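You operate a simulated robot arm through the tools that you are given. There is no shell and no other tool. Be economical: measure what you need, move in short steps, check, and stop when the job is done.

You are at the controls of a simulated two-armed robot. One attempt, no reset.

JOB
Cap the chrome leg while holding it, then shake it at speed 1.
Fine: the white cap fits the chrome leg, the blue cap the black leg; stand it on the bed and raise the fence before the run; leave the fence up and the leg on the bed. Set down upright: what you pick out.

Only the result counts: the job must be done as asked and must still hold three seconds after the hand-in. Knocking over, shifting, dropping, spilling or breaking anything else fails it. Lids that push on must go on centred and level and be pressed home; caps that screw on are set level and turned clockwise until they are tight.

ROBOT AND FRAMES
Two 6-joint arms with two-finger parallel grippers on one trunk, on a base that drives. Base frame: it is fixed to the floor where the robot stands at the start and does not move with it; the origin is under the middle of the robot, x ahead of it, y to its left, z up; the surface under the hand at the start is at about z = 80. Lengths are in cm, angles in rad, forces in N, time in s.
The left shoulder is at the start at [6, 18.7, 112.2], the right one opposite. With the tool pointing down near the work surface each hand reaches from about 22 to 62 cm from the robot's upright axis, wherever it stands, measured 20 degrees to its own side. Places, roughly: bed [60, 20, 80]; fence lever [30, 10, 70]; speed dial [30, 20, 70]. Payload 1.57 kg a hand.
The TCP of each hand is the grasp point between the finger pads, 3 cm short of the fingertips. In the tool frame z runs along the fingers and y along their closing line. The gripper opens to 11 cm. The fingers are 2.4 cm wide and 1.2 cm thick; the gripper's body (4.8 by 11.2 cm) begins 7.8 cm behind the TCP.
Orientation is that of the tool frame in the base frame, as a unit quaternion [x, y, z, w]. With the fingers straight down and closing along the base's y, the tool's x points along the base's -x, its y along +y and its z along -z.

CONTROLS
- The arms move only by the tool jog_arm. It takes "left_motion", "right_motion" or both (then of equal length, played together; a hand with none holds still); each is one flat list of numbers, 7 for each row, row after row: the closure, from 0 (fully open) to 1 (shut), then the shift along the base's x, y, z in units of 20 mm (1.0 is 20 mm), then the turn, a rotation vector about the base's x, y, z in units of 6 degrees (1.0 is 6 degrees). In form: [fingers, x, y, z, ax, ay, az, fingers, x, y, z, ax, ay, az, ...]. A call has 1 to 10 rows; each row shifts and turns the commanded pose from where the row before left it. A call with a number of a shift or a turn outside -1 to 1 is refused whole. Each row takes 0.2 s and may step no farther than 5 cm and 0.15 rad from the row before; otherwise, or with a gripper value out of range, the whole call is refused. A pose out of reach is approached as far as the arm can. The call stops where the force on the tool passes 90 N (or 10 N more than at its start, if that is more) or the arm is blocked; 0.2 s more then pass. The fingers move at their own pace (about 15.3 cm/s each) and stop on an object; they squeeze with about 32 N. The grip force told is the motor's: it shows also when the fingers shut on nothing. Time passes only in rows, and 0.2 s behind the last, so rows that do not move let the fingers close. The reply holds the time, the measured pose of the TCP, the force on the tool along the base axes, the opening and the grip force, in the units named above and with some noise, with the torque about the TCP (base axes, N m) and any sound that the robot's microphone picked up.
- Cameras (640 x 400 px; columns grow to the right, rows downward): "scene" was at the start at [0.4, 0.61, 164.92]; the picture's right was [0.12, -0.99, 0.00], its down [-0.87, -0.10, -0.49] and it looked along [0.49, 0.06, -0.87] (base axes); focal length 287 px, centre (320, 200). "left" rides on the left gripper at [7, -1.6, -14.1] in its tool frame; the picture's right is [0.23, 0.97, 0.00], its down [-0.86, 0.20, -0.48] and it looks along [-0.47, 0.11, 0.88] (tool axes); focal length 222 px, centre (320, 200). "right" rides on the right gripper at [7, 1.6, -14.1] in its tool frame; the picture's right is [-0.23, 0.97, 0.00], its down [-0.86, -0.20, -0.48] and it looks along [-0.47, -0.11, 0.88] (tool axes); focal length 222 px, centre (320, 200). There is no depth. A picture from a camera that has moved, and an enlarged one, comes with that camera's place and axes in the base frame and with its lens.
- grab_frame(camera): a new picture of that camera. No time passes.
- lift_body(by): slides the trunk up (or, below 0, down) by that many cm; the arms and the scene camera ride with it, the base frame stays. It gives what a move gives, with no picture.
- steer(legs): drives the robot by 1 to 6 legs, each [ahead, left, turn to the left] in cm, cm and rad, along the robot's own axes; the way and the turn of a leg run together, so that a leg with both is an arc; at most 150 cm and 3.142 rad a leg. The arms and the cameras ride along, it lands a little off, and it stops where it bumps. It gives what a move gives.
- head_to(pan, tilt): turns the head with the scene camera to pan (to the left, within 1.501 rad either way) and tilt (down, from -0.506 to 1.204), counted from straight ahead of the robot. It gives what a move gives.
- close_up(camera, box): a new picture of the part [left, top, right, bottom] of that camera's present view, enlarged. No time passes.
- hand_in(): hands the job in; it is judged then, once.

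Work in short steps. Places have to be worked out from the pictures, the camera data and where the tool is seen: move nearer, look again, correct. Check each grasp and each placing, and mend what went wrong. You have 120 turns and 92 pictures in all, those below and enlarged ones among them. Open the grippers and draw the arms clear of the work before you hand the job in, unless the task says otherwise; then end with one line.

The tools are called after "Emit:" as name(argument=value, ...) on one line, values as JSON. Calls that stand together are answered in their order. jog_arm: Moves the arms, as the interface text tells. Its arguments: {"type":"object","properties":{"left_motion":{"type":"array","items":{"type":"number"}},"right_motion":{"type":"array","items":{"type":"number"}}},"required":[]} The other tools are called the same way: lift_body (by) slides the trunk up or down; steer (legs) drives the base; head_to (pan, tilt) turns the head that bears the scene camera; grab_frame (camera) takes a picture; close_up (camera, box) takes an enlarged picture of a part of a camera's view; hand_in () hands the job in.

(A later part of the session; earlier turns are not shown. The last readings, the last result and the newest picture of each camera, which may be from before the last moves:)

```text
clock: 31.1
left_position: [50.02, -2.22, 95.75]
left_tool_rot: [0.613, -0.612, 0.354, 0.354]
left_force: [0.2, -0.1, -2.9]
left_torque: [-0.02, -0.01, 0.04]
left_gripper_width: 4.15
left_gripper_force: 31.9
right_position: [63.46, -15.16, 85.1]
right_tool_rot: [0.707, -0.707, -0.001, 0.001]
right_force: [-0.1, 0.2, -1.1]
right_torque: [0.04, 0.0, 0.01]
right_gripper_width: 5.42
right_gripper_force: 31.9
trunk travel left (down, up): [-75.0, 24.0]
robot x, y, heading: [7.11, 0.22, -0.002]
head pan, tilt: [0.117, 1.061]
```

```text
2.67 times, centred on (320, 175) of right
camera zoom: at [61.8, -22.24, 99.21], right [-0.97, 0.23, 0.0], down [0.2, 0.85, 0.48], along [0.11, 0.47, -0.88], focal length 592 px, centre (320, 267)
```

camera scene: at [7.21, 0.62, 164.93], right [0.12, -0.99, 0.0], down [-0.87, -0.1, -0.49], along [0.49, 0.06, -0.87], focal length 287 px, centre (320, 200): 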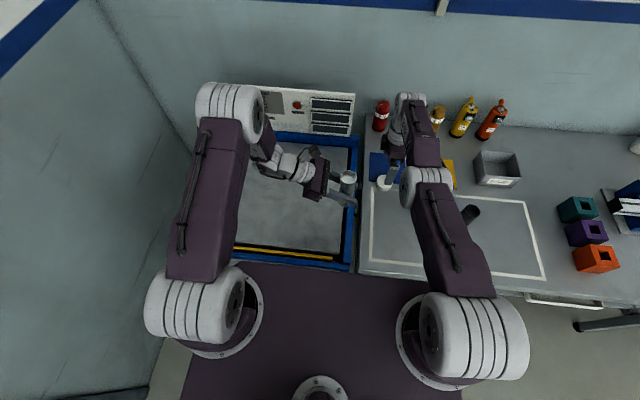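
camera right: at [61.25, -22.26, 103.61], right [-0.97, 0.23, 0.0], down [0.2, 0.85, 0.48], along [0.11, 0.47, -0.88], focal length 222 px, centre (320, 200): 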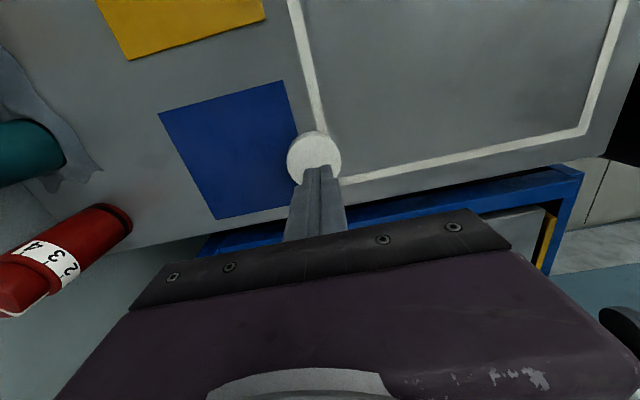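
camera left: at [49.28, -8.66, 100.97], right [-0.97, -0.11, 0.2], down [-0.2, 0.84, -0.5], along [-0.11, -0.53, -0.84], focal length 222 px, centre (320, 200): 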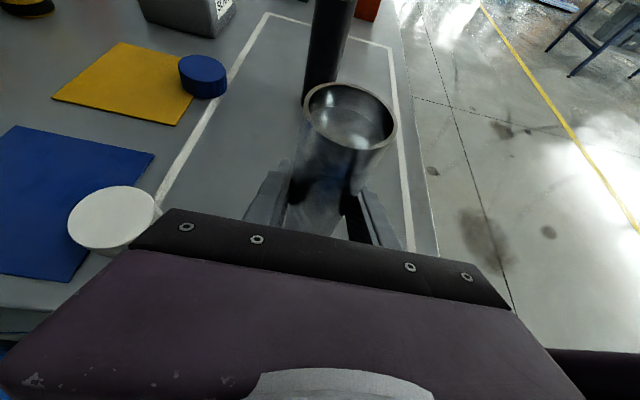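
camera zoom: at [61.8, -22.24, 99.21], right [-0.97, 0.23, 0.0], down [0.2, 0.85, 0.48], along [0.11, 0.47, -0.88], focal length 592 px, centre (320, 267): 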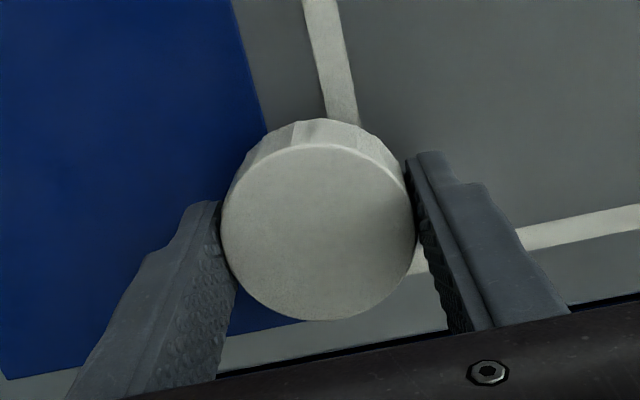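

The cap is gripped and lifted (width 5.42). Since the leg ends on the bed anyway, I will stand it on the bed at about (52,13) with the left hand still holding it and cap it there; I move left over the bed and raise the cap gently.

Emit:
jog_arm(left_motion=[1, 0.12, 0.9, 0, 0, 0, 0, 1, 0.12, 0.95, 0, 0, 0, 0, 1, 0.12, 0.95, 0, 0, 0, 0, 1, 0.12, 0.95, 0, 0, 0, 0, 1, 0.12, 0.95, 0, 0, 0, 0, 1, 0.12, 0.95, 0, 0, 0, 0, 1, 0.12, 0.95, 0, 0, 0, 0, 1, 0.12, 0.95, 0, 0, 0, 0], right_motion=[1, 0, 0, 0.2, 0, 0, 0, 1, 0, 0, 0.3, 0, 0, 0, 1, 0, 0, 0.5, 0, 0, 0, 1, 0, 0, 0.5, 0, 0, 0, 1, 0, 0, 0.5, 0, 0, 0, 1, 0, 0, 0.5, 0, 0, 0, 1, 0, 0, 0.5, 0, 0, 0, 1, 0, 0, 0.4, 0, 0, 0])

Emit:
grab_frame(camera="left")

Emit:
grab_frame(camera="scene")

```text
clock: 32.9
left_position: [51.92, 12.89, 95.74]
left_tool_rot: [-0.612, 0.613, -0.352, -0.354]
left_force: [0.0, 0.8, -3.3]
left_torque: [0.02, 0.0, 0.03]
left_gripper_width: 4.13
left_gripper_force: 32.5
right_position: [63.38, -15.1, 91.83]
right_tool_rot: [0.707, -0.707, -0.001, 0.001]
right_force: [0.3, 0.3, 0.2]
right_torque: [0.01, 0.02, 0.01]
right_gripper_width: 5.39
right_gripper_force: 32.4
trunk travel left (down, up): [-75.0, 24.0]
robot x, y, heading: [7.21, -0.01, 0.002]
head pan, tilt: [0.117, 1.061]
```

```text
58 pictures are left
camera left: at [53.64, 21.57, 108.96], right [-0.97, -0.11, 0.2], down [-0.2, 0.84, -0.5], along [-0.11, -0.53, -0.84], focal length 222 px, centre (320, 200)
```

left: 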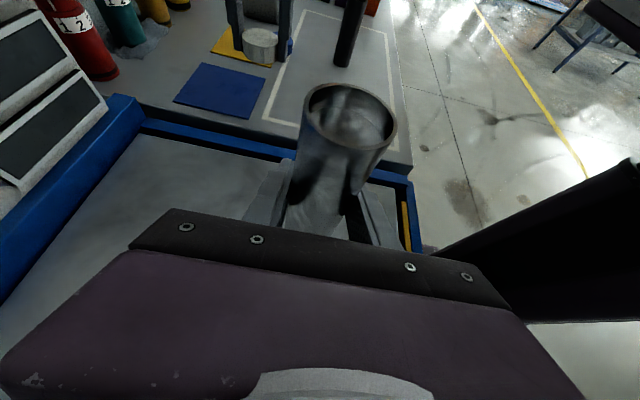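

```text
57 pictures are left
camera scene: at [7.85, 0.71, 164.92], right [0.12, -0.99, 0.0], down [-0.87, -0.1, -0.49], along [0.48, 0.06, -0.87], focal length 287 px, centre (320, 200)
```

scene: 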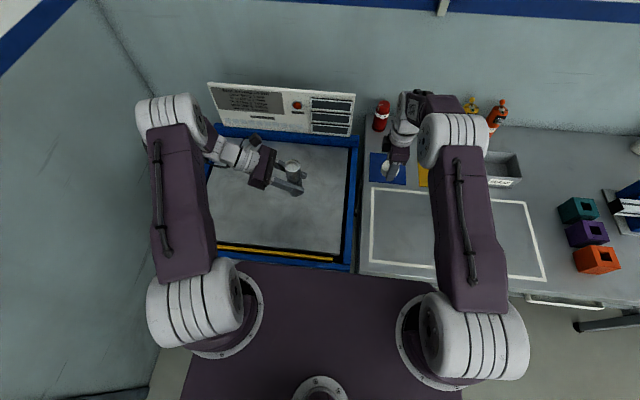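

Cap hangs level in the right hand and the leg is over the bed. I lower the leg to just above the bed, and read the back panel with a close-up.

Emit:
jog_arm(left_motion=[1, 0, 0, -0.8, 0, 0, 0, 1, 0, 0, -0.8, 0, 0, 0, 1, 0, 0, -0.8, 0, 0, 0, 1, 0, 0, -0.8, 0, 0, 0, 1, 0, 0, -0.8, 0, 0, 0, 1, 0, 0, -0.5, 0, 0, 0], right_motion=[1, 0, 0, 0.7, 0, 0, 0, 1, 0, 0, 0.7, 0, 0, 0, 1, 0, 0, 0.7, 0, 0, 0, 1, 0, 0, 0.7, 0, 0, 0, 1, 0, 0, 0.7, 0, 0, 0, 1, 0, 0, 0.5, 0, 0, 0])

Emit:
close_up(camera="scene", box=[200, 75, 360, 175])

Emit:
jog_arm(left_motion=[1, 0, 0, -0.1, 0, 0, 0, 1, 0, 0, -0.1, 0, 0, 0, 1, 0, 0, -0.1, 0, 0, 0])

```text
clock: 34.3
left_position: [52.02, 12.97, 86.84]
left_tool_rot: [-0.612, 0.613, -0.352, -0.354]
left_force: [0.4, 0.3, -2.3]
left_torque: [0.0, -0.03, 0.02]
left_gripper_width: 4.14
left_gripper_force: 31.3
right_position: [63.39, -15.09, 99.71]
right_tool_rot: [0.707, -0.707, -0.002, 0.001]
right_force: [0.7, 0.0, -0.5]
right_torque: [0.0, 0.01, 0.03]
right_gripper_width: 5.39
right_gripper_force: 32.4
trunk travel left (down, up): [-75.0, 24.0]
robot x, y, heading: [7.2, 0.29, -0.0]
head pan, tilt: [0.117, 1.061]
```

```text
4.00 times, centred on (280, 125) of scene
camera zoom: at [7.85, 0.64, 164.92], right [0.12, -0.99, 0.0], down [-0.87, -0.1, -0.49], along [0.48, 0.06, -0.87], focal length 1146 px, centre (480, 500)
```

zoom: 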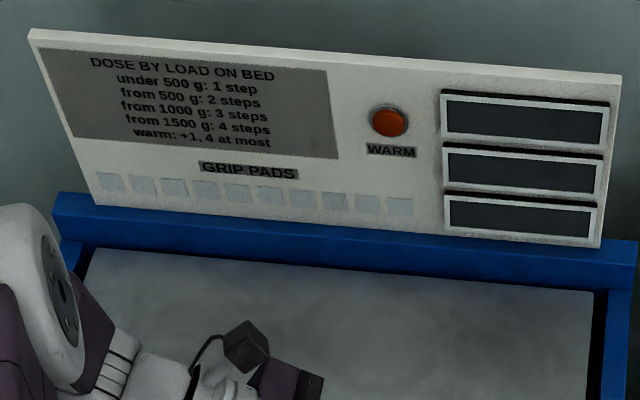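

```text
clock: 35.1
left_position: [52.03, 12.93, 86.16]
left_tool_rot: [0.613, -0.612, 0.353, 0.353]
left_force: [-0.4, -0.6, -2.6]
left_torque: [-0.01, -0.01, 0.02]
left_gripper_width: 4.14
left_gripper_force: 31.6
right_position: [63.34, -15.08, 99.78]
right_tool_rot: [-0.707, 0.708, 0.002, -0.001]
right_force: [-0.2, -0.2, -0.4]
right_torque: [0.0, -0.01, 0.03]
right_gripper_width: 5.4
right_gripper_force: 31.5
trunk travel left (down, up): [-75.0, 24.0]
robot x, y, heading: [7.49, 0.07, 0.001]
head pan, tilt: [0.117, 1.061]
```

Still no contact (force −2.6). The back board concerns doses by load; the job explicitly says speed 1. I keep lowering in small steps.

Emit:
jog_arm(left_motion=[1, 0, 0, -0.1, 0, 0, 0, 1, 0, 0, -0.1, 0, 0, 0])

Emit:
jog_arm(left_motion=[1, 0, 0, -0.07, 0, 0, 0])

```text
clock: 35.7
left_position: [51.86, 12.88, 85.82]
left_tool_rot: [-0.612, 0.613, -0.353, -0.353]
left_force: [1.6, 0.0, 1.4]
left_torque: [0.07, 0.02, -0.05]
left_gripper_width: 4.14
left_gripper_force: 32.4
right_position: [63.37, -15.15, 99.9]
right_tool_rot: [-0.707, 0.707, 0.001, 0.0]
right_force: [1.2, -0.7, -0.8]
right_torque: [0.01, -0.01, -0.01]
right_gripper_width: 5.39
right_gripper_force: 31.6
trunk travel left (down, up): [-75.0, 24.0]
robot x, y, heading: [7.41, 0.18, 0.001]
head pan, tilt: [0.117, 1.061]
```

```text
clock: 36.1
left_position: [51.91, 12.91, 85.71]
left_tool_rot: [-0.611, 0.613, -0.354, -0.354]
left_force: [1.1, 1.8, 14.1]
left_torque: [0.08, 0.19, -0.03]
left_gripper_width: 4.14
left_gripper_force: 31.8
right_position: [63.14, -15.01, 99.82]
right_tool_rot: [0.707, -0.707, -0.001, 0.001]
right_force: [0.6, 0.1, -0.2]
right_torque: [-0.02, -0.03, -0.03]
right_gripper_width: 5.41
right_gripper_force: 32.3
trunk travel left (down, up): [-75.0, 24.0]
robot x, y, heading: [7.69, -0.28, -0.0]
head pan, tilt: [0.117, 1.061]
```

Leg stands on the bed (14 N contact at z=85.7, same as on the table), axis ≈ (51.95,12.9), top ≈ 92.7. I carry the cap over in two gentle moves, staying at z≈100.

Emit:
jog_arm(right_motion=[1, -0.3, 0.4, 0.2, 0, 0, 0, 1, -0.3, 0.6, 0.2, 0, 0, 0, 1, -0.3, 0.8, 0, 0, 0, 0, 1, -0.3, 0.8, 0, 0, 0, 0, 1, -0.3, 0.8, 0, 0, 0, 0, 1, -0.3, 0.8, 0, 0, 0, 0, 1, -0.3, 0.8, 0, 0, 0, 0, 1, -0.3, 0.8, 0, 0, 0, 0, 1, -0.3, 0.8, 0, 0, 0, 0, 1, -0.3, 0.5, 0, 0, 0, 0])

Emit:
close_up(camera="scene", box=[230, 120, 430, 245])

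```text
clock: 38.3
left_position: [51.83, 12.91, 85.59]
left_tool_rot: [0.612, -0.612, 0.354, 0.353]
left_force: [8.6, 1.6, 22.5]
left_torque: [0.14, -0.33, -0.05]
left_gripper_width: 4.14
left_gripper_force: 32.2
right_position: [57.35, -0.85, 100.73]
right_tool_rot: [-0.707, 0.708, 0.001, 0.0]
right_force: [0.2, 0.4, -0.4]
right_torque: [-0.02, -0.01, 0.05]
right_gripper_width: 5.4
right_gripper_force: 32.3
trunk travel left (down, up): [-75.0, 24.0]
robot x, y, heading: [7.34, 0.43, 0.002]
head pan, tilt: [0.117, 1.061]
```

```text
3.20 times, centred on (330, 182) of scene
camera zoom: at [7.68, 0.57, 164.93], right [0.12, -0.99, 0.0], down [-0.87, -0.1, -0.49], along [0.49, 0.06, -0.87], focal length 917 px, centre (288, 256)
```

zoom: 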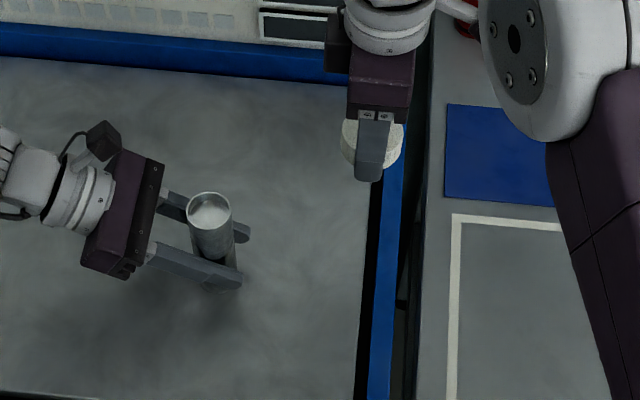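

Scene view confirms the leg top at (52.0,13.0). I move the cap the remaining (−5.4,+14.0).

Emit:
jog_arm(right_motion=[1, -0.3, 0.6, 0, 0, 0, 0, 1, -0.3, 0.8, 0, 0, 0, 0, 1, -0.3, 0.8, 0, 0, 0, 0, 1, -0.3, 0.8, 0, 0, 0, 0, 1, -0.3, 0.8, 0, 0, 0, 0, 1, -0.3, 0.8, 0, 0, 0, 0, 1, -0.3, 0.8, 0, 0, 0, 0, 1, -0.3, 0.8, 0, 0, 0, 0, 1, -0.3, 0.6, 0, 0, 0, 0, 1, 0, 0.15, 0, 0, 0, 0], left_motion=[1, 0, 0, 0.03, 0, 0, 0, 1, 0, 0, 0, 0, 0, 0, 1, 0, 0, 0, 0, 0, 0, 1, 0, 0, 0, 0, 0, 0, 1, 0, 0, 0, 0, 0, 0, 1, 0, 0, 0, 0, 0, 0, 1, 0, 0, 0, 0, 0, 0, 1, 0, 0, 0, 0, 0, 0, 1, 0, 0, 0, 0, 0, 0, 1, 0, 0, 0, 0, 0, 0])

Emit:
close_up(camera="scene", box=[220, 130, 380, 230])

Emit:
grab_frame(camera="left")

Emit:
close_up(camera="right", box=[200, 100, 440, 250])

```text
clock: 40.5
left_position: [51.91, 12.77, 85.64]
left_tool_rot: [-0.612, 0.613, -0.353, -0.354]
left_force: [2.3, -0.2, 10.4]
left_torque: [0.07, -0.19, -0.06]
left_gripper_width: 4.14
left_gripper_force: 32.2
right_position: [51.88, 12.83, 100.73]
right_tool_rot: [-0.707, 0.708, 0.001, -0.001]
right_force: [0.1, -0.2, -1.2]
right_torque: [0.01, 0.0, -0.01]
right_gripper_width: 5.4
right_gripper_force: 31.9
trunk travel left (down, up): [-75.0, 24.0]
robot x, y, heading: [7.43, -0.07, -0.002]
head pan, tilt: [0.117, 1.061]
```

```text
4.00 times, centred on (300, 180) of scene
camera zoom: at [7.74, 0.58, 164.92], right [0.12, -0.99, 0.0], down [-0.87, -0.1, -0.49], along [0.49, 0.06, -0.87], focal length 1146 px, centre (400, 280)
```

zoom: 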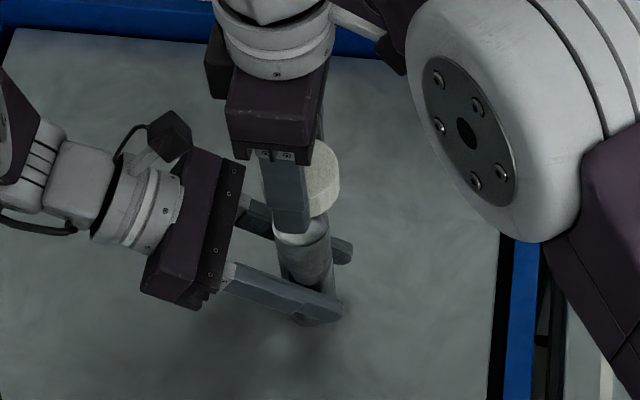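

```text
53 pictures are left
camera left: at [53.55, 21.5, 98.88], right [-0.97, -0.11, 0.2], down [-0.2, 0.84, -0.5], along [-0.11, -0.53, -0.84], focal length 222 px, centre (320, 200)
```

left: 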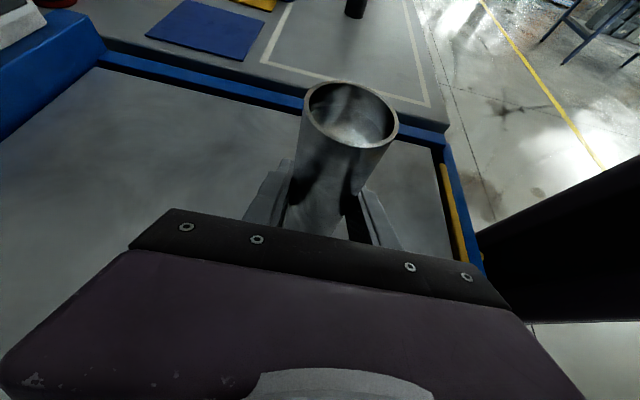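

```text
2.67 times, centred on (320, 175) of right
camera zoom: at [50.37, 5.84, 114.89], right [-0.97, 0.23, 0.0], down [0.2, 0.85, 0.48], along [0.11, 0.47, -0.88], focal length 592 px, centre (320, 267)
```

zoom: 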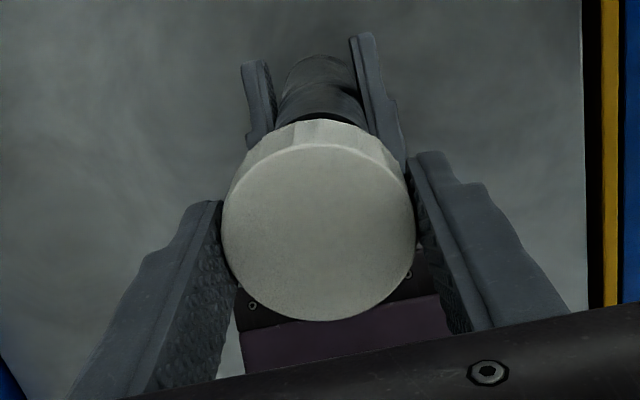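

The cap's centre sits about 0.3 cm toward −y of the right TCP; leg axis y≈12.95. I shift +0.42 cm in y and descend to just above the rim.

Emit:
jog_arm(right_motion=[1, 0, 0.21, 0, 0, 0, 0, 1, 0, 0, -0.5, 0, 0, 0, 1, 0, 0, -0.6, 0, 0, 0, 1, 0, 0, -0.6, 0, 0, 0, 1, 0, 0, -0.3, 0, 0, 0])

Emit:
close_up(camera="left", box=[240, 0, 480, 150])

Emit:
close_up(camera="scene", box=[260, 150, 340, 210])

```text
clock: 41.7
left_position: [51.91, 12.93, 85.58]
left_tool_rot: [-0.612, 0.613, -0.353, -0.354]
left_force: [0.0, 0.0, 4.8]
left_torque: [0.0, -0.08, -0.04]
left_gripper_width: 4.12
left_gripper_force: 32.0
right_position: [51.89, 13.32, 96.6]
right_tool_rot: [0.707, -0.707, 0.0, 0.0]
right_force: [0.0, -0.2, -1.4]
right_torque: [0.01, 0.0, 0.0]
right_gripper_width: 5.38
right_gripper_force: 31.7
trunk travel left (down, up): [-75.0, 24.0]
robot x, y, heading: [7.25, 0.04, 0.001]
head pan, tilt: [0.117, 1.061]
```

```text
2.67 times, centred on (360, 75) of left
camera zoom: at [53.56, 21.51, 98.87], right [-0.97, -0.11, 0.2], down [-0.2, 0.84, -0.5], along [-0.11, -0.53, -0.84], focal length 592 px, centre (213, 533)
```

zoom: 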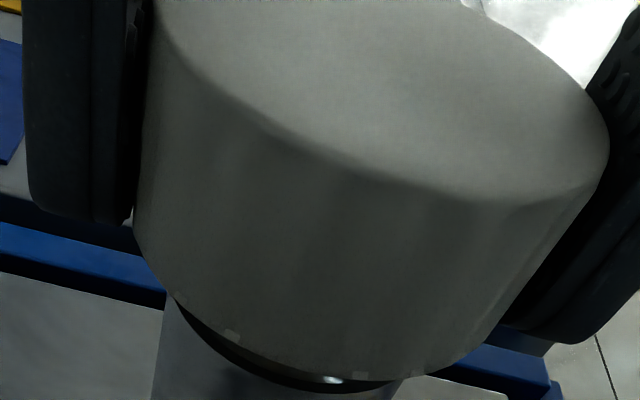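

```text
6.67 times, centred on (300, 180) of scene
camera zoom: at [7.74, 0.6, 164.92], right [0.12, -0.99, 0.0], down [-0.87, -0.1, -0.49], along [0.49, 0.06, -0.87], focal length 1910 px, centre (453, 333)
```

zoom: 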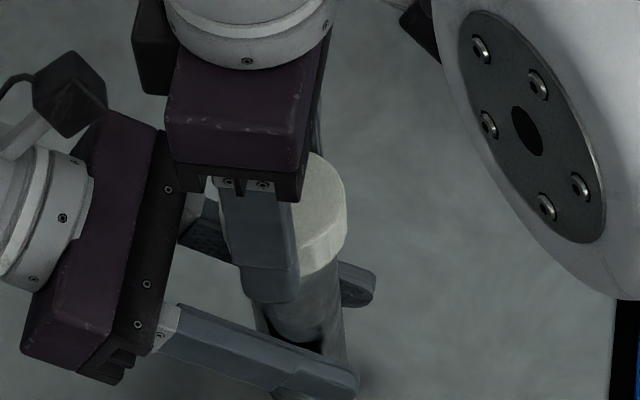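

Alignment along x is fixed by both grips; for y I want a sharper view of cap edge versus leg edge.

Emit:
close_up(camera="scene", box=[284, 170, 316, 190])

Emit:
close_up(camera="left", box=[280, 60, 440, 160])

Emit:
close_up(camera="right", box=[240, 90, 400, 190])

```text
16.00 times, centred on (300, 180) of scene
camera zoom: at [7.74, 0.6, 164.92], right [0.12, -0.99, 0.0], down [-0.87, -0.1, -0.49], along [0.49, 0.06, -0.87], focal length 4585 px, centre (640, 520)
```

zoom: 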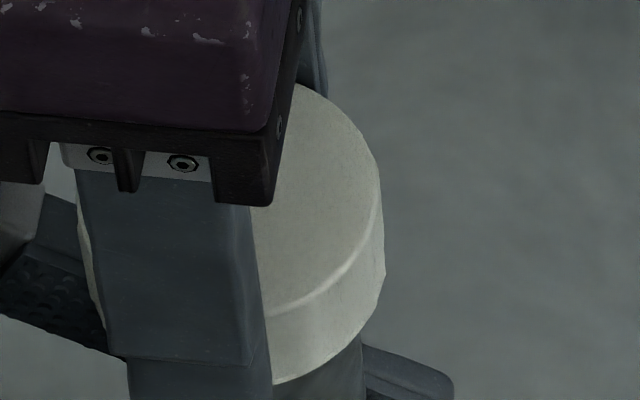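

```text
4.00 times, centred on (360, 110) of left
camera zoom: at [53.56, 21.51, 98.87], right [-0.97, -0.11, 0.2], down [-0.2, 0.84, -0.5], along [-0.11, -0.53, -0.84], focal length 888 px, centre (160, 560)
```

zoom: 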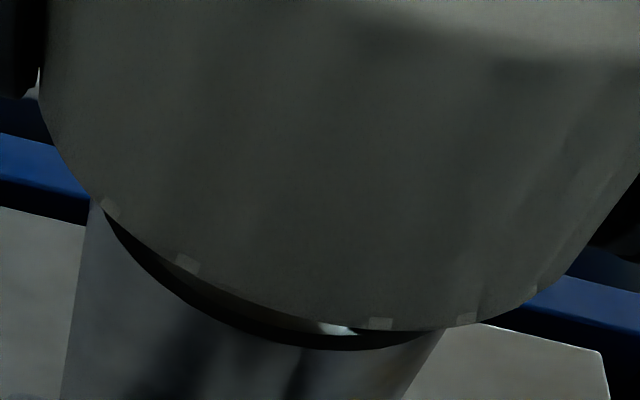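

```text
4.00 times, centred on (320, 140) of right
camera zoom: at [50.41, 6.28, 110.89], right [-0.97, 0.23, 0.0], down [0.2, 0.85, 0.48], along [0.11, 0.47, -0.88], focal length 888 px, centre (320, 440)
```

zoom: 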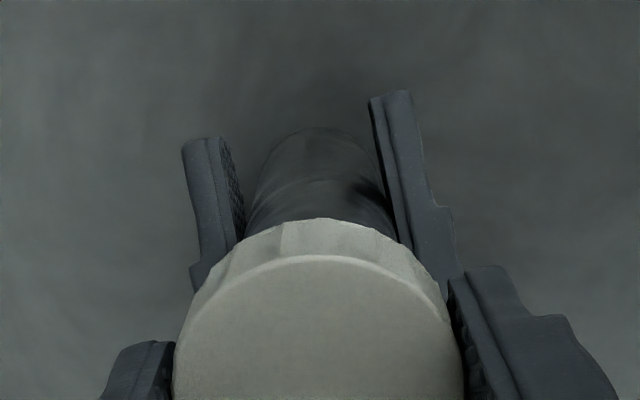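

From the 16× view: cap centre y≈13.02, leg centre y≈12.84. I shift the cap −0.18 in y and lower gently to feel for contact.

Emit:
jog_arm(right_motion=[1, 0, -0.09, 0, 0, 0, 0, 1, 0, 0, -0.2, 0, 0, 0, 1, 0, 0, -0.1, 0, 0, 0, 1, 0, 0, -0.1, 0, 0, 0, 1, 0, 0, -0.1, 0, 0, 0])

Emit:
jog_arm(right_motion=[1, 0, 0, -0.1, 0, 0, 0, 1, 0, 0, -0.1, 0, 0, 0])

```text
clock: 42.9
left_position: [51.96, 12.97, 85.66]
left_tool_rot: [-0.612, 0.613, -0.353, -0.354]
left_force: [-1.7, -0.8, 2.1]
left_torque: [-0.01, 0.06, -0.01]
left_gripper_width: 4.16
left_gripper_force: 32.1
right_position: [51.87, 13.22, 95.64]
right_tool_rot: [0.708, -0.706, -0.001, 0.001]
right_force: [0.1, -0.7, 0.6]
right_torque: [0.0, -0.01, 0.02]
right_gripper_width: 5.4
right_gripper_force: 32.5
trunk travel left (down, up): [-75.0, 24.0]
robot x, y, heading: [7.2, -0.36, -0.003]
head pan, tilt: [0.117, 1.061]
```

```text
clock: 43.5
left_position: [51.84, 12.74, 85.64]
left_tool_rot: [-0.612, 0.612, -0.354, -0.354]
left_force: [-1.1, -3.0, 0.4]
left_torque: [0.07, 0.03, 0.02]
left_gripper_width: 4.12
left_gripper_force: 32.0
right_position: [52.05, 13.17, 95.26]
right_tool_rot: [-0.707, 0.707, 0.001, 0.0]
right_force: [-1.1, 1.0, 1.2]
right_torque: [0.02, -0.02, -0.02]
right_gripper_width: 5.39
right_gripper_force: 32.7
trunk travel left (down, up): [-75.0, 24.0]
robot x, y, heading: [7.07, -0.03, -0.0]
head pan, tilt: [0.117, 1.061]
```

Nearly no force at a height where the rim should already be inside the cap; I continue down in small steps.

Emit:
jog_arm(right_motion=[1, 0, 0, -0.1, 0, 0, 0, 1, 0, 0, -0.1, 0, 0, 0])

Emit:
jog_arm(right_motion=[1, 0, 0, -0.1, 0, 0, 0, 1, 0, 0, -0.1, 0, 0, 0])

Emit:
close_up(camera="left", box=[240, 0, 480, 150])

```text
clock: 44.1
left_position: [51.84, 12.85, 85.56]
left_tool_rot: [0.613, -0.612, 0.354, 0.353]
left_force: [-0.2, -3.9, -0.7]
left_torque: [0.19, 0.08, 0.01]
left_gripper_width: 4.12
left_gripper_force: 31.8
right_position: [51.88, 13.21, 94.96]
right_tool_rot: [-0.707, 0.707, 0.0, -0.001]
right_force: [-0.9, 2.3, 1.3]
right_torque: [0.08, 0.02, -0.03]
right_gripper_width: 5.4
right_gripper_force: 31.9
trunk travel left (down, up): [-75.0, 24.0]
robot x, y, heading: [7.27, -0.11, -0.004]
head pan, tilt: [0.117, 1.061]
```

```text
clock: 44.7
left_position: [51.93, 12.83, 85.62]
left_tool_rot: [-0.612, 0.612, -0.354, -0.354]
left_force: [-0.3, -3.4, -1.3]
left_torque: [0.17, 0.05, 0.01]
left_gripper_width: 4.15
left_gripper_force: 31.5
right_position: [52.05, 13.2, 94.53]
right_tool_rot: [0.707, -0.707, 0.0, 0.001]
right_force: [-0.1, 4.1, 2.3]
right_torque: [0.14, 0.0, 0.0]
right_gripper_width: 5.39
right_gripper_force: 32.0
trunk travel left (down, up): [-75.0, 24.0]
robot x, y, heading: [7.38, 0.12, 0.003]
head pan, tilt: [0.117, 1.061]
```

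```text
2.67 times, centred on (360, 75) of left
camera zoom: at [53.59, 21.52, 98.87], right [-0.97, -0.11, 0.2], down [-0.2, 0.84, -0.5], along [-0.11, -0.53, -0.84], focal length 592 px, centre (213, 533)
```

zoom: 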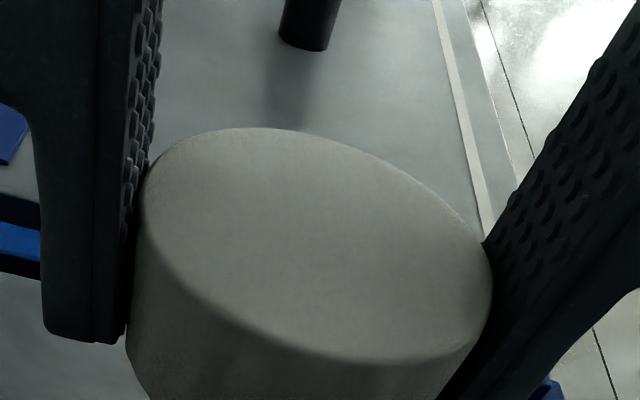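

The cap is sliding onto the leg (94.5, only 2 N up, a 4 N side force +y). I ease +0.08 in y and continue pressing down.

Emit:
jog_arm(right_motion=[1, 0, 0.04, -0.1, 0, 0, 0, 1, 0, 0, -0.1, 0, 0, 0])

Emit:
jog_arm(right_motion=[1, 0, 0.02, -0.1, 0, 0, 0, 1, 0, 0, -0.1, 0, 0, 0])

Emit:
close_up(camera="left", box=[240, 40, 480, 190])

```text
clock: 45.3
left_position: [51.8, 12.9, 85.64]
left_tool_rot: [0.613, -0.612, 0.353, 0.353]
left_force: [-0.6, -0.7, 0.1]
left_torque: [-0.06, -0.04, -0.01]
left_gripper_width: 4.16
left_gripper_force: 31.5
right_position: [51.98, 13.24, 94.07]
right_tool_rot: [0.708, -0.707, -0.001, 0.0]
right_force: [-0.2, 0.6, -0.4]
right_torque: [0.0, -0.01, -0.03]
right_gripper_width: 5.39
right_gripper_force: 31.8
trunk travel left (down, up): [-75.0, 24.0]
robot x, y, heading: [7.55, 0.15, 0.001]
head pan, tilt: [0.117, 1.061]
```

```text
clock: 45.9
left_position: [51.91, 12.78, 85.66]
left_tool_rot: [0.614, -0.613, 0.353, 0.351]
left_force: [11.0, 3.2, -17.1]
left_torque: [-0.82, 0.43, -0.19]
left_gripper_width: 4.14
left_gripper_force: 31.7
right_position: [51.94, 13.22, 93.81]
right_tool_rot: [0.707, -0.707, -0.001, -0.001]
right_force: [-7.7, -4.3, 34.0]
right_torque: [-0.09, 0.16, 0.18]
right_gripper_width: 5.4
right_gripper_force: 31.9
trunk travel left (down, up): [-75.0, 24.0]
robot x, y, heading: [7.48, 0.02, 0.001]
head pan, tilt: [0.117, 1.061]
heard: snap
```

```text
2.67 times, centred on (360, 115) of left
camera zoom: at [53.54, 21.49, 98.91], right [-0.97, -0.12, 0.19], down [-0.2, 0.84, -0.5], along [-0.11, -0.52, -0.84], focal length 592 px, centre (213, 427)
```

zoom: 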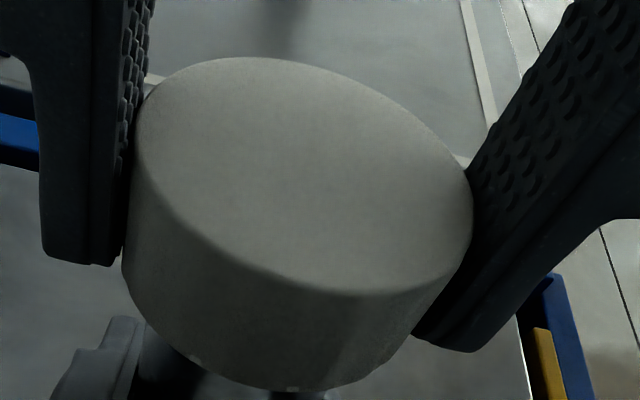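

A "snap" was heard with 34 N — the cap is home. One slight extra press, then I open the right hand and lift it away.

Emit:
jog_arm(right_motion=[1, 0, 0, -0.05, 0, 0, 0, 1, 0, 0, 0, 0, 0, 0])

Emit:
jog_arm(right_motion=[1, 0, 0, 0.1, 0, 0, 0, 0.7, 0, 0, 0, 0, 0, 0, 0.35, 0, 0, 0, 0, 0, 0, 0.35, 0, 0, 0, 0, 0, 0, 0.35, 0, 0, 1, 0, 0, 0, 0.35, 0, 0, 1, 0, 0, 0, 0.35, 0, 0, 1, 0, 0, 0, 0.35, 0, -0.5, 1, 0, 0, 0, 0.35, 0, -1, 1, 0, 0, 0])

Emit:
grab_frame(camera="left")

```text
clock: 46.5
left_position: [51.86, 12.94, 85.7]
left_tool_rot: [0.613, -0.613, 0.354, 0.352]
left_force: [14.0, 0.0, -20.9]
left_torque: [-0.34, 0.03, -0.08]
left_gripper_width: 4.13
left_gripper_force: 32.2
right_position: [52.03, 13.31, 93.83]
right_tool_rot: [-0.707, 0.707, 0.001, 0.001]
right_force: [-6.9, -1.1, 42.5]
right_torque: [0.01, 0.23, 0.08]
right_gripper_width: 5.4
right_gripper_force: 32.0
trunk travel left (down, up): [-75.0, 24.0]
robot x, y, heading: [7.55, 0.32, 0.003]
head pan, tilt: [0.117, 1.061]
```

```text
clock: 48.5
left_position: [51.9, 12.82, 85.69]
left_tool_rot: [0.613, -0.612, 0.353, 0.352]
left_force: [-2.1, -0.1, 1.4]
left_torque: [0.03, 0.08, 0.06]
left_gripper_width: 4.13
left_gripper_force: 31.8
right_position: [51.81, 10.22, 103.97]
right_tool_rot: [-0.707, 0.707, 0.001, -0.001]
right_force: [0.1, 0.5, 0.9]
right_torque: [0.0, 0.02, -0.02]
right_gripper_width: 7.2
right_gripper_force: 0.1
trunk travel left (down, up): [-75.0, 24.0]
robot x, y, heading: [7.58, 0.11, 0.004]
head pan, tilt: [0.117, 1.061]
```

```text
44 pictures are left
camera left: at [53.57, 21.48, 98.9], right [-0.97, -0.11, 0.2], down [-0.2, 0.84, -0.5], along [-0.11, -0.53, -0.84], focal length 222 px, centre (320, 200)
```

left: 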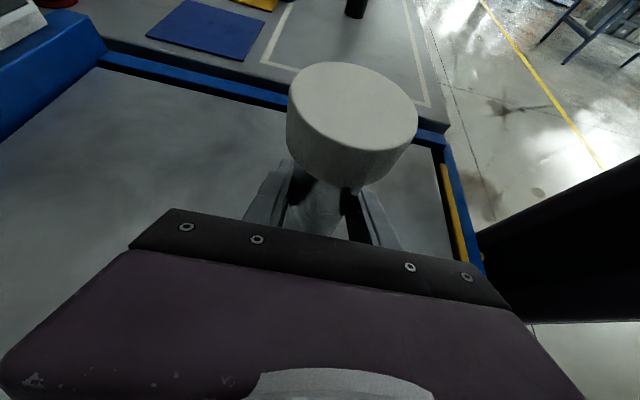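

Cap sits level on the leg. Now I open the left hand partially and withdraw it along its own axis (up and to +y), and move the right hand further away.

Emit:
jog_arm(left_motion=[0.7, 0, 0, 0, 0, 0, 0, 0.4, 0, 0, 0, 0, 0, 0, 0.4, 0, 0, 0, 0, 0, 0, 0.4, 0, 0.43, 0.25, 0, 0, 0, 0.4, 0, 0.6, 0.35, 0, 0, 0, 0.4, 0, 0.87, 0.5, 0, 0, 0, 0.4, 0, 0.87, 0.5, 0, 0, 0, 0.4, 0, 0.87, 0.5, 0, 0, 0, 0.4, 0, 0.5, 1, 0, 0, 0, 0.4, 0, 0, 1, 0, 0, 0], right_motion=[0.35, 0, -1, 0.5, 0, 0, 0, 0.35, 0, -1, 0, 0, 0, 0, 0.35, 0, -1, 0, 0, 0, 0, 0.35, 0, -1, 0, 0, 0, 0, 0.35, 0, -1, 0, 0, 0, 0, 0.35, 0, -1, 0, 0, 0, 0, 0.35, 0, -1, 0, 0, 0, 0, 0.35, 0, -1, 0, 0, 0, 0, 0.35, 0, -1, 0, 0, 0, 0, 0.35, 0, -1, 0, 0, 0, 0])

Emit:
grab_frame(camera="scene")

```text
clock: 50.7
left_position: [51.89, 21.0, 93.87]
left_tool_rot: [-0.612, 0.613, -0.353, -0.354]
left_force: [-0.5, 0.3, 0.8]
left_torque: [0.0, 0.0, -0.02]
left_gripper_width: 6.57
left_gripper_force: 0.2
right_position: [51.86, -9.75, 104.77]
right_tool_rot: [0.707, -0.707, -0.001, 0.0]
right_force: [-0.4, -0.5, -0.5]
right_torque: [0.03, 0.01, -0.01]
right_gripper_width: 7.16
right_gripper_force: 0.1
trunk travel left (down, up): [-75.0, 24.0]
robot x, y, heading: [7.42, -0.26, 0.003]
head pan, tilt: [0.117, 1.061]
```

```text
43 pictures are left
camera scene: at [7.76, 0.47, 164.92], right [0.12, -0.99, 0.0], down [-0.87, -0.1, -0.49], along [0.49, 0.06, -0.87], focal length 287 px, centre (320, 200)
```

scene: 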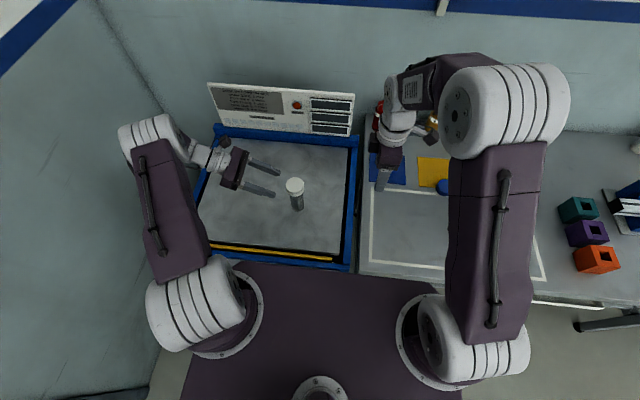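

Leg stands upright, capped, on the bed. Now the panel: I raise and untilt the left hand (staying away from the leg), then back the robot up 32 cm to see and reach the front panel.

Emit:
jog_arm(left_motion=[0.4, 0, 0.5, 1, 0, 0, 0, 0.4, 0, 0.5, 1, 0, 0, 0, 0.4, 0, 0, 1, 1, 0, 0, 0.4, 0, 0, 1, 1, 0, 0, 0.4, 0, 0, 1, 1, 0, 0, 0.4, 0, 0, 0, 1, 0, 0, 0.4, 0, 0, 0, 1, 0, 0, 0.4, 0, 0, 0, 1, 0, 0, 0.4, 0, 0, 0, 1, 0, 0, 0.4, 0, 0, 0, 1, 0, 0])

Emit:
steer(legs=[[-32, 0, 0]])

Emit:
head_to(pan=0.25, tilt=0.95)

Emit:
grab_frame(camera="scene")

```text
clock: 52.9
left_position: [52.12, 23.05, 103.8]
left_tool_rot: [0.703, -0.703, 0.073, 0.073]
left_force: [0.4, 0.0, 0.0]
left_torque: [-0.01, -0.03, 0.0]
left_gripper_width: 6.6
left_gripper_force: 0.1
right_position: [51.96, -9.83, 104.64]
right_tool_rot: [0.707, -0.707, 0.0, 0.0]
right_force: [-0.1, -0.5, -0.2]
right_torque: [-0.01, 0.02, 0.04]
right_gripper_width: 7.14
right_gripper_force: 0.0
trunk travel left (down, up): [-75.0, 24.0]
robot x, y, heading: [7.71, -0.03, 0.003]
head pan, tilt: [0.117, 1.061]
```

```text
clock: 55.1
left_position: [20.02, 23.06, 103.82]
left_tool_rot: [-0.702, 0.705, -0.073, -0.075]
left_force: [-0.1, 0.1, 0.7]
left_torque: [0.01, 0.02, 0.02]
left_gripper_width: 6.61
left_gripper_force: 0.0
right_position: [19.95, -9.8, 104.77]
right_tool_rot: [-0.706, 0.708, 0.001, -0.001]
right_force: [0.6, 0.4, 0.9]
right_torque: [0.05, -0.02, -0.01]
right_gripper_width: 7.14
right_gripper_force: 0.0
trunk travel left (down, up): [-75.0, 24.0]
robot x, y, heading: [-24.56, -0.09, -0.002]
head pan, tilt: [0.117, 1.061]
```

```text
clock: 55.8
left_position: [19.84, 23.11, 103.81]
left_tool_rot: [-0.702, 0.704, -0.074, -0.075]
left_force: [0.0, -0.5, 0.3]
left_torque: [0.0, 0.01, -0.01]
left_gripper_width: 6.59
left_gripper_force: 0.1
right_position: [19.78, -9.79, 104.82]
right_tool_rot: [-0.706, 0.708, 0.0, 0.0]
right_force: [0.2, 0.8, -0.3]
right_torque: [-0.04, -0.01, 0.02]
right_gripper_width: 7.16
right_gripper_force: 0.0
trunk travel left (down, up): [-75.0, 24.0]
robot x, y, heading: [-24.85, 0.09, -0.002]
head pan, tilt: [0.25, 0.949]
```

```text
42 pictures are left
camera scene: at [-23.89, 1.68, 165.69], right [0.25, -0.97, 0.0], down [-0.79, -0.2, -0.58], along [0.56, 0.14, -0.81], focal length 287 px, centre (320, 200)
```

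scene: 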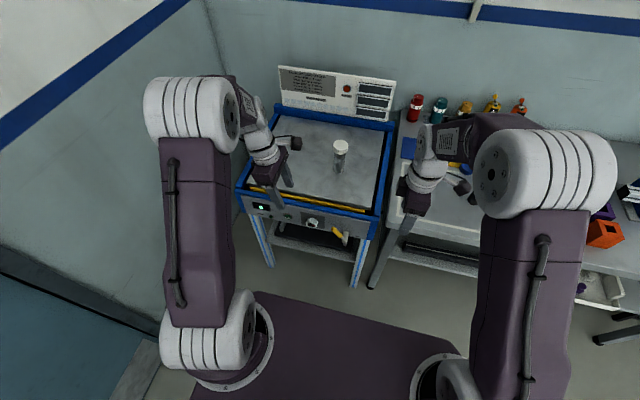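

The front panel is now visible; I zoom in on it.

Emit:
close_up(camera="scene", box=[240, 180, 384, 270])

```text
4.44 times, centred on (312, 225) of scene
camera zoom: at [-23.89, 1.68, 165.69], right [0.25, -0.97, 0.0], down [-0.79, -0.2, -0.58], along [0.56, 0.14, -0.81], focal length 1274 px, centre (356, 89)
```

zoom: 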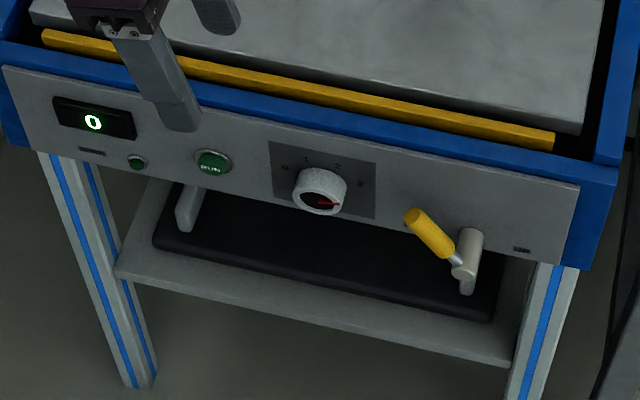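

Display reads 0; dial has marks 0–3, and the lever is at the right. I re-orient the left hand (finish untilting, yaw back −90°) and pull it back a bit before lowering the trunk for a frontal view.

Emit:
jog_arm(left_motion=[0.4, -0.5, 0, 0, 1, 0, 0, 0.4, -0.5, 0, 0, 1, 0, 0, 0.4, -0.5, 0, 0, 0, 0, -1, 0.4, -0.5, 0, 0, 0, 0, -1, 0.4, -0.5, 0, 0, 0, 0, -1, 0.4, -0.5, 0, 0, 0, 0, -1, 0.4, -0.5, 0, 0, 0, 0, -1, 0.4, -0.5, 0, 0, 0, 0, -1, 0.4, 0, 0, 0, 0, 0, -1, 0.4, 0, 0, 0, 0, 0, -1], right_motion=[0.4, -0.5, -0.5, 0, 0, 0, 0, 0.4, -0.5, -0.5, 0, 0, 0, 0, 0.4, -0.5, -0.5, 0, 0, 0, -1, 0.4, -0.5, -0.5, 0, 0, 0, -1, 0.4, -0.5, -0.5, 0, 0, 0, -1, 0.4, -0.5, -0.5, 0, 0, 0, -1, 0.4, -0.5, -0.5, 0, 0, 0, -1, 0.4, -0.5, -0.5, 0, 0, 0, -1, 0.4, 0, 0, 0, 0, 0, -1, 0.4, 0, 0, 0, 0, 0, -1])

Emit:
jog_arm(left_motion=[0.4, 0, 0, 0, 0, 0, -1, 0.4, 0, 0, 0, 0, 0, -1, 0.4, 0, 0, 0, 0, 0, -1, 0.4, 0, 0, 0, 0, 0, -1, 0.4, 0, 0, 0, 0, 0, -1, 0.4, 0, 0, 0, 0, 0, -1, 0.4, 0, 0, 0, 0, 0, -1])

Emit:
lift_body(by=-40)

Emit:
head_to(pan=0.3, tilt=0.65)

Emit:
grab_frame(camera="scene")

```text
clock: 58.0
left_position: [11.83, 23.04, 103.74]
left_tool_rot: [-0.357, 0.934, 0.001, 0.0]
left_force: [-0.4, 0.0, 0.1]
left_torque: [0.04, -0.02, -0.05]
left_gripper_width: 6.59
left_gripper_force: 0.0
right_position: [11.77, -17.91, 104.69]
right_tool_rot: [-0.356, 0.934, 0.002, 0.0]
right_force: [0.6, 0.1, -0.2]
right_torque: [0.0, -0.03, 0.04]
right_gripper_width: 6.61
right_gripper_force: 0.1
trunk travel left (down, up): [-75.0, 24.0]
robot x, y, heading: [-25.19, 0.37, 0.0]
head pan, tilt: [0.25, 0.949]
```

```text
clock: 59.6
left_position: [11.81, 23.05, 103.96]
left_tool_rot: [0.001, 1.0, 0.002, -0.001]
left_force: [-0.8, -0.4, 0.4]
left_torque: [-0.01, 0.02, 0.0]
left_gripper_width: 6.63
left_gripper_force: 0.0
right_position: [11.87, -17.85, 104.74]
right_tool_rot: [-0.357, 0.934, 0.001, 0.0]
right_force: [0.1, 0.0, -1.8]
right_torque: [0.0, 0.03, -0.01]
right_gripper_width: 6.62
right_gripper_force: 0.2
trunk travel left (down, up): [-75.0, 24.0]
robot x, y, heading: [-24.86, -0.24, -0.003]
head pan, tilt: [0.25, 0.949]
```

```text
clock: 63.4
left_position: [11.82, 23.15, 63.94]
left_tool_rot: [0.0, 1.0, 0.001, 0.0]
left_force: [0.2, 0.5, -0.6]
left_torque: [0.0, -0.02, -0.02]
left_gripper_width: 6.59
left_gripper_force: 0.0
right_position: [11.71, -17.74, 64.79]
right_tool_rot: [-0.358, 0.934, 0.001, 0.0]
right_force: [-0.4, 0.4, 0.2]
right_torque: [0.01, -0.03, 0.03]
right_gripper_width: 6.58
right_gripper_force: 0.1
trunk travel left (down, up): [-35.0, 64.0]
robot x, y, heading: [-24.98, -0.34, -0.002]
head pan, tilt: [0.25, 0.949]
```

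```text
clock: 64.2
left_position: [11.92, 23.2, 64.02]
left_tool_rot: [0.001, 1.0, 0.001, 0.0]
left_force: [0.6, 0.1, 0.3]
left_torque: [-0.06, -0.02, 0.0]
left_gripper_width: 6.58
left_gripper_force: 0.0
right_position: [11.83, -17.7, 64.68]
right_tool_rot: [-0.357, 0.934, 0.001, -0.001]
right_force: [0.0, -0.3, 0.4]
right_torque: [0.0, 0.0, 0.01]
right_gripper_width: 6.61
right_gripper_force: 0.1
trunk travel left (down, up): [-35.0, 64.0]
robot x, y, heading: [-24.51, -0.15, -0.003]
head pan, tilt: [0.3, 0.649]
```

```text
40 pictures are left
camera scene: at [-22.57, 2.45, 128.1], right [0.29, -0.96, 0.0], down [-0.58, -0.18, -0.8], along [0.76, 0.23, -0.61], focal length 287 px, centre (320, 200)
```

scene: 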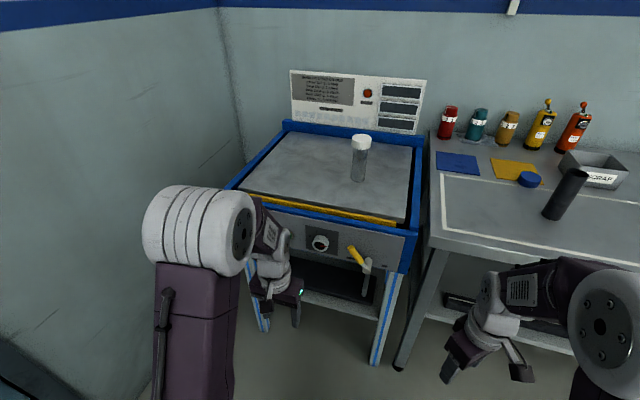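

Emit:
close_up(camera="scene", box=[250, 200, 410, 300])

Emit:
close_up(camera="scene", box=[290, 220, 354, 260])

```text
4.00 times, centred on (330, 250) of scene
camera zoom: at [-22.57, 2.45, 128.1], right [0.29, -0.96, 0.0], down [-0.58, -0.18, -0.8], along [0.76, 0.23, -0.61], focal length 1146 px, centre (280, 0)
```

zoom: 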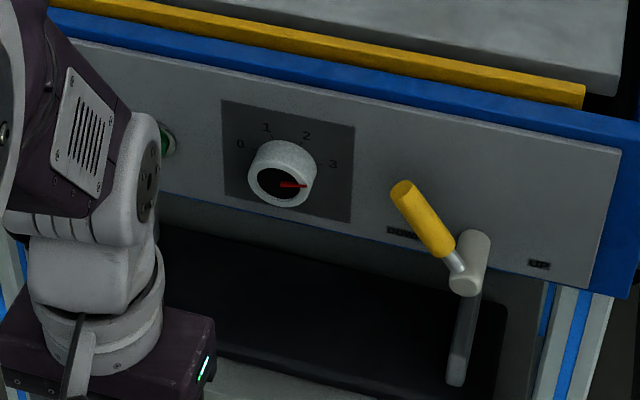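

```text
10.00 times, centred on (322, 240) of scene
camera zoom: at [-22.57, 2.45, 128.1], right [0.29, -0.96, 0.0], down [-0.58, -0.18, -0.8], along [0.76, 0.23, -0.61], focal length 2866 px, centre (300, -200)
```

zoom: 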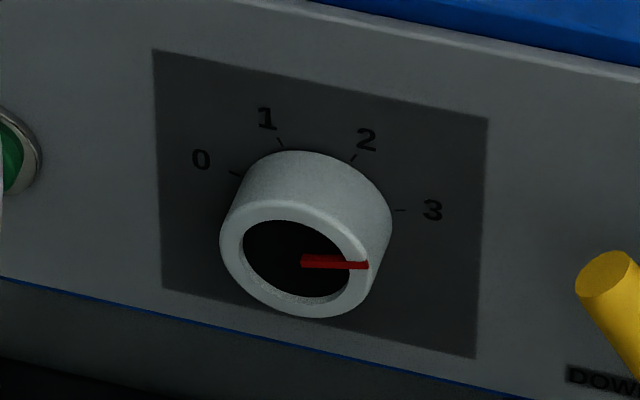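

Dial points to 3 now; the lever (hub ≈ (27.8,5,68), yellow tip ≈ (28.2,9.9,74.4)) points to DOWN and must go over to the right, UP. I close the left fingers and turn the tool to point forward (+x) at about y=13, z=72.

Emit:
jog_arm(left_motion=[1, 0.3, -0.5, 0.4, 0, -1, 0, 1, 0.3, -0.5, 0.4, 0, -1, 0, 1, 0.3, -0.5, 0.4, 0, -1, 0, 1, 0.3, -0.5, 0.4, 0, -1, 0, 1, 0.3, -0.5, 0.4, 0, -1, 0, 1, 0.3, -0.5, 0.4, 0, -1, 0, 1, 0.3, -0.5, 0.4, 0, -1, 0, 1, 0.3, -0.5, 0.4, 0, -1, 0, 1, 0.3, -0.5, 0.4, 0, -1, 0, 1, 0.3, -0.5, 0.4, 0, -1, 0])

Emit:
jog_arm(left_motion=[1, 0.3, 0, 0, 0, -1, 0, 1, 0.3, 0, 0, 0, -1, 0, 1, 0.3, 0, 0, 0, -1, 0, 1, 0, 0, 0, 0, -1, 0, 1, 0, 0, 0, 0, -1, 0])

Emit:
grab_frame(camera="scene")

Emit:
grab_frame(camera="left")

```text
clock: 66.4
left_position: [23.11, 12.05, 73.34]
left_tool_rot: [0.0, 0.866, 0.001, 0.5]
left_force: [-0.1, 0.2, -0.1]
left_torque: [-0.01, -0.01, -0.02]
left_gripper_width: 0.01
left_gripper_force: 21.5
left hand out of reach, approached as far as the arm can: row 6, 7, 8, 9, 10
right_position: [11.71, -17.74, 64.64]
right_tool_rot: [-0.357, 0.934, 0.002, 0.0]
right_force: [0.4, 0.7, 0.8]
right_torque: [-0.01, -0.01, 0.02]
right_gripper_width: 6.6
right_gripper_force: 0.0
trunk travel left (down, up): [-35.0, 64.0]
robot x, y, heading: [-24.77, 0.07, -0.001]
head pan, tilt: [0.3, 0.649]
```

```text
clock: 67.6
left_position: [24.82, 14.49, 91.62]
left_tool_rot: [0.001, 0.714, 0.0, 0.701]
left_force: [0.3, 0.3, -0.1]
left_torque: [0.01, -0.02, 0.0]
left_gripper_width: 0.0
left_gripper_force: 21.4
left hand out of reach, approached as far as the arm can: row 1, 2, 3, 4, 5
right_position: [11.75, -17.87, 64.69]
right_tool_rot: [-0.357, 0.934, 0.001, 0.0]
right_force: [-0.6, -0.8, -0.6]
right_torque: [0.02, -0.02, 0.03]
right_gripper_width: 6.58
right_gripper_force: 0.1
trunk travel left (down, up): [-35.0, 64.0]
robot x, y, heading: [-24.56, 0.18, 0.002]
head pan, tilt: [0.3, 0.649]
```

```text
37 pictures are left
camera scene: at [-22.61, 2.46, 128.1], right [0.29, -0.96, 0.0], down [-0.58, -0.18, -0.8], along [0.76, 0.23, -0.6], focal length 287 px, centre (320, 200)
```

scene: 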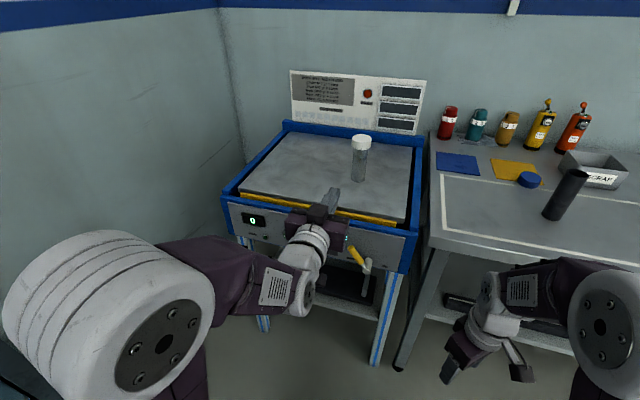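

```text
36 pictures are left
camera left: at [10.57, 12.81, 85.04], right [0.0, 0.97, -0.23], down [-0.46, 0.2, 0.86], along [0.89, 0.11, 0.45], focal length 222 px, centre (320, 200)
```

left: 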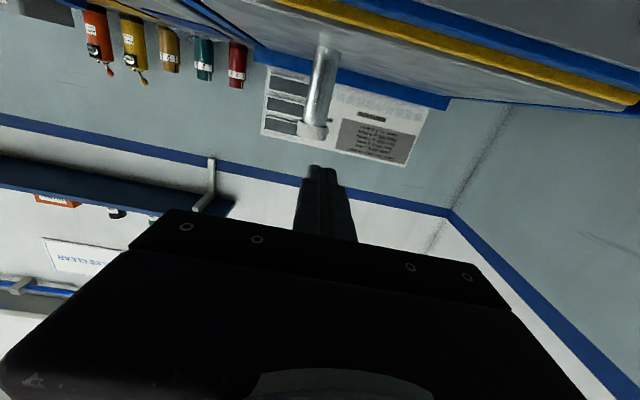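

The tool is horizontal but the arm is too folded to reach z=72 there. I back up 16 cm to give the arm room, then the hand can stretch forward.

Emit:
steer(legs=[[-16, 0, 0]])

Emit:
jog_arm(left_motion=[1, 0.9, 0, 0, 0, 0, 0, 1, 0.9, 0, 0, 0, 0, 0, 1, 0.9, 0, 0, 0, 0, 0, 1, 0.9, 0, 0, 0, 0, 0, 1, 0.9, 0, 0, 0, 0, 0])

```text
clock: 69.0
left_position: [8.84, 14.55, 91.63]
left_tool_rot: [0.001, 0.714, -0.001, 0.7]
left_force: [-0.3, 0.0, 0.2]
left_torque: [0.0, 0.0, 0.04]
left_gripper_width: 0.0
left_gripper_force: 21.4
right_position: [-4.1, -17.79, 64.76]
right_tool_rot: [-0.358, 0.934, 0.001, 0.0]
right_force: [0.7, -0.9, 0.3]
right_torque: [0.0, -0.01, -0.01]
right_gripper_width: 6.62
right_gripper_force: 0.0
trunk travel left (down, up): [-35.0, 64.0]
robot x, y, heading: [-40.49, 0.28, -0.003]
head pan, tilt: [0.3, 0.649]
```

```text
clock: 70.2
left_position: [17.91, 14.57, 91.56]
left_tool_rot: [0.001, 0.715, 0.0, 0.699]
left_force: [0.0, 0.0, 0.0]
left_torque: [0.01, -0.01, -0.01]
left_gripper_width: 0.0
left_gripper_force: 21.6
right_position: [-4.14, -17.66, 64.76]
right_tool_rot: [-0.357, 0.934, 0.001, -0.001]
right_force: [-0.1, 0.1, 0.5]
right_torque: [0.01, 0.03, -0.01]
right_gripper_width: 6.6
right_gripper_force: 0.0
trunk travel left (down, up): [-35.0, 64.0]
robot x, y, heading: [-40.99, 0.56, -0.005]
head pan, tilt: [0.3, 0.649]
```

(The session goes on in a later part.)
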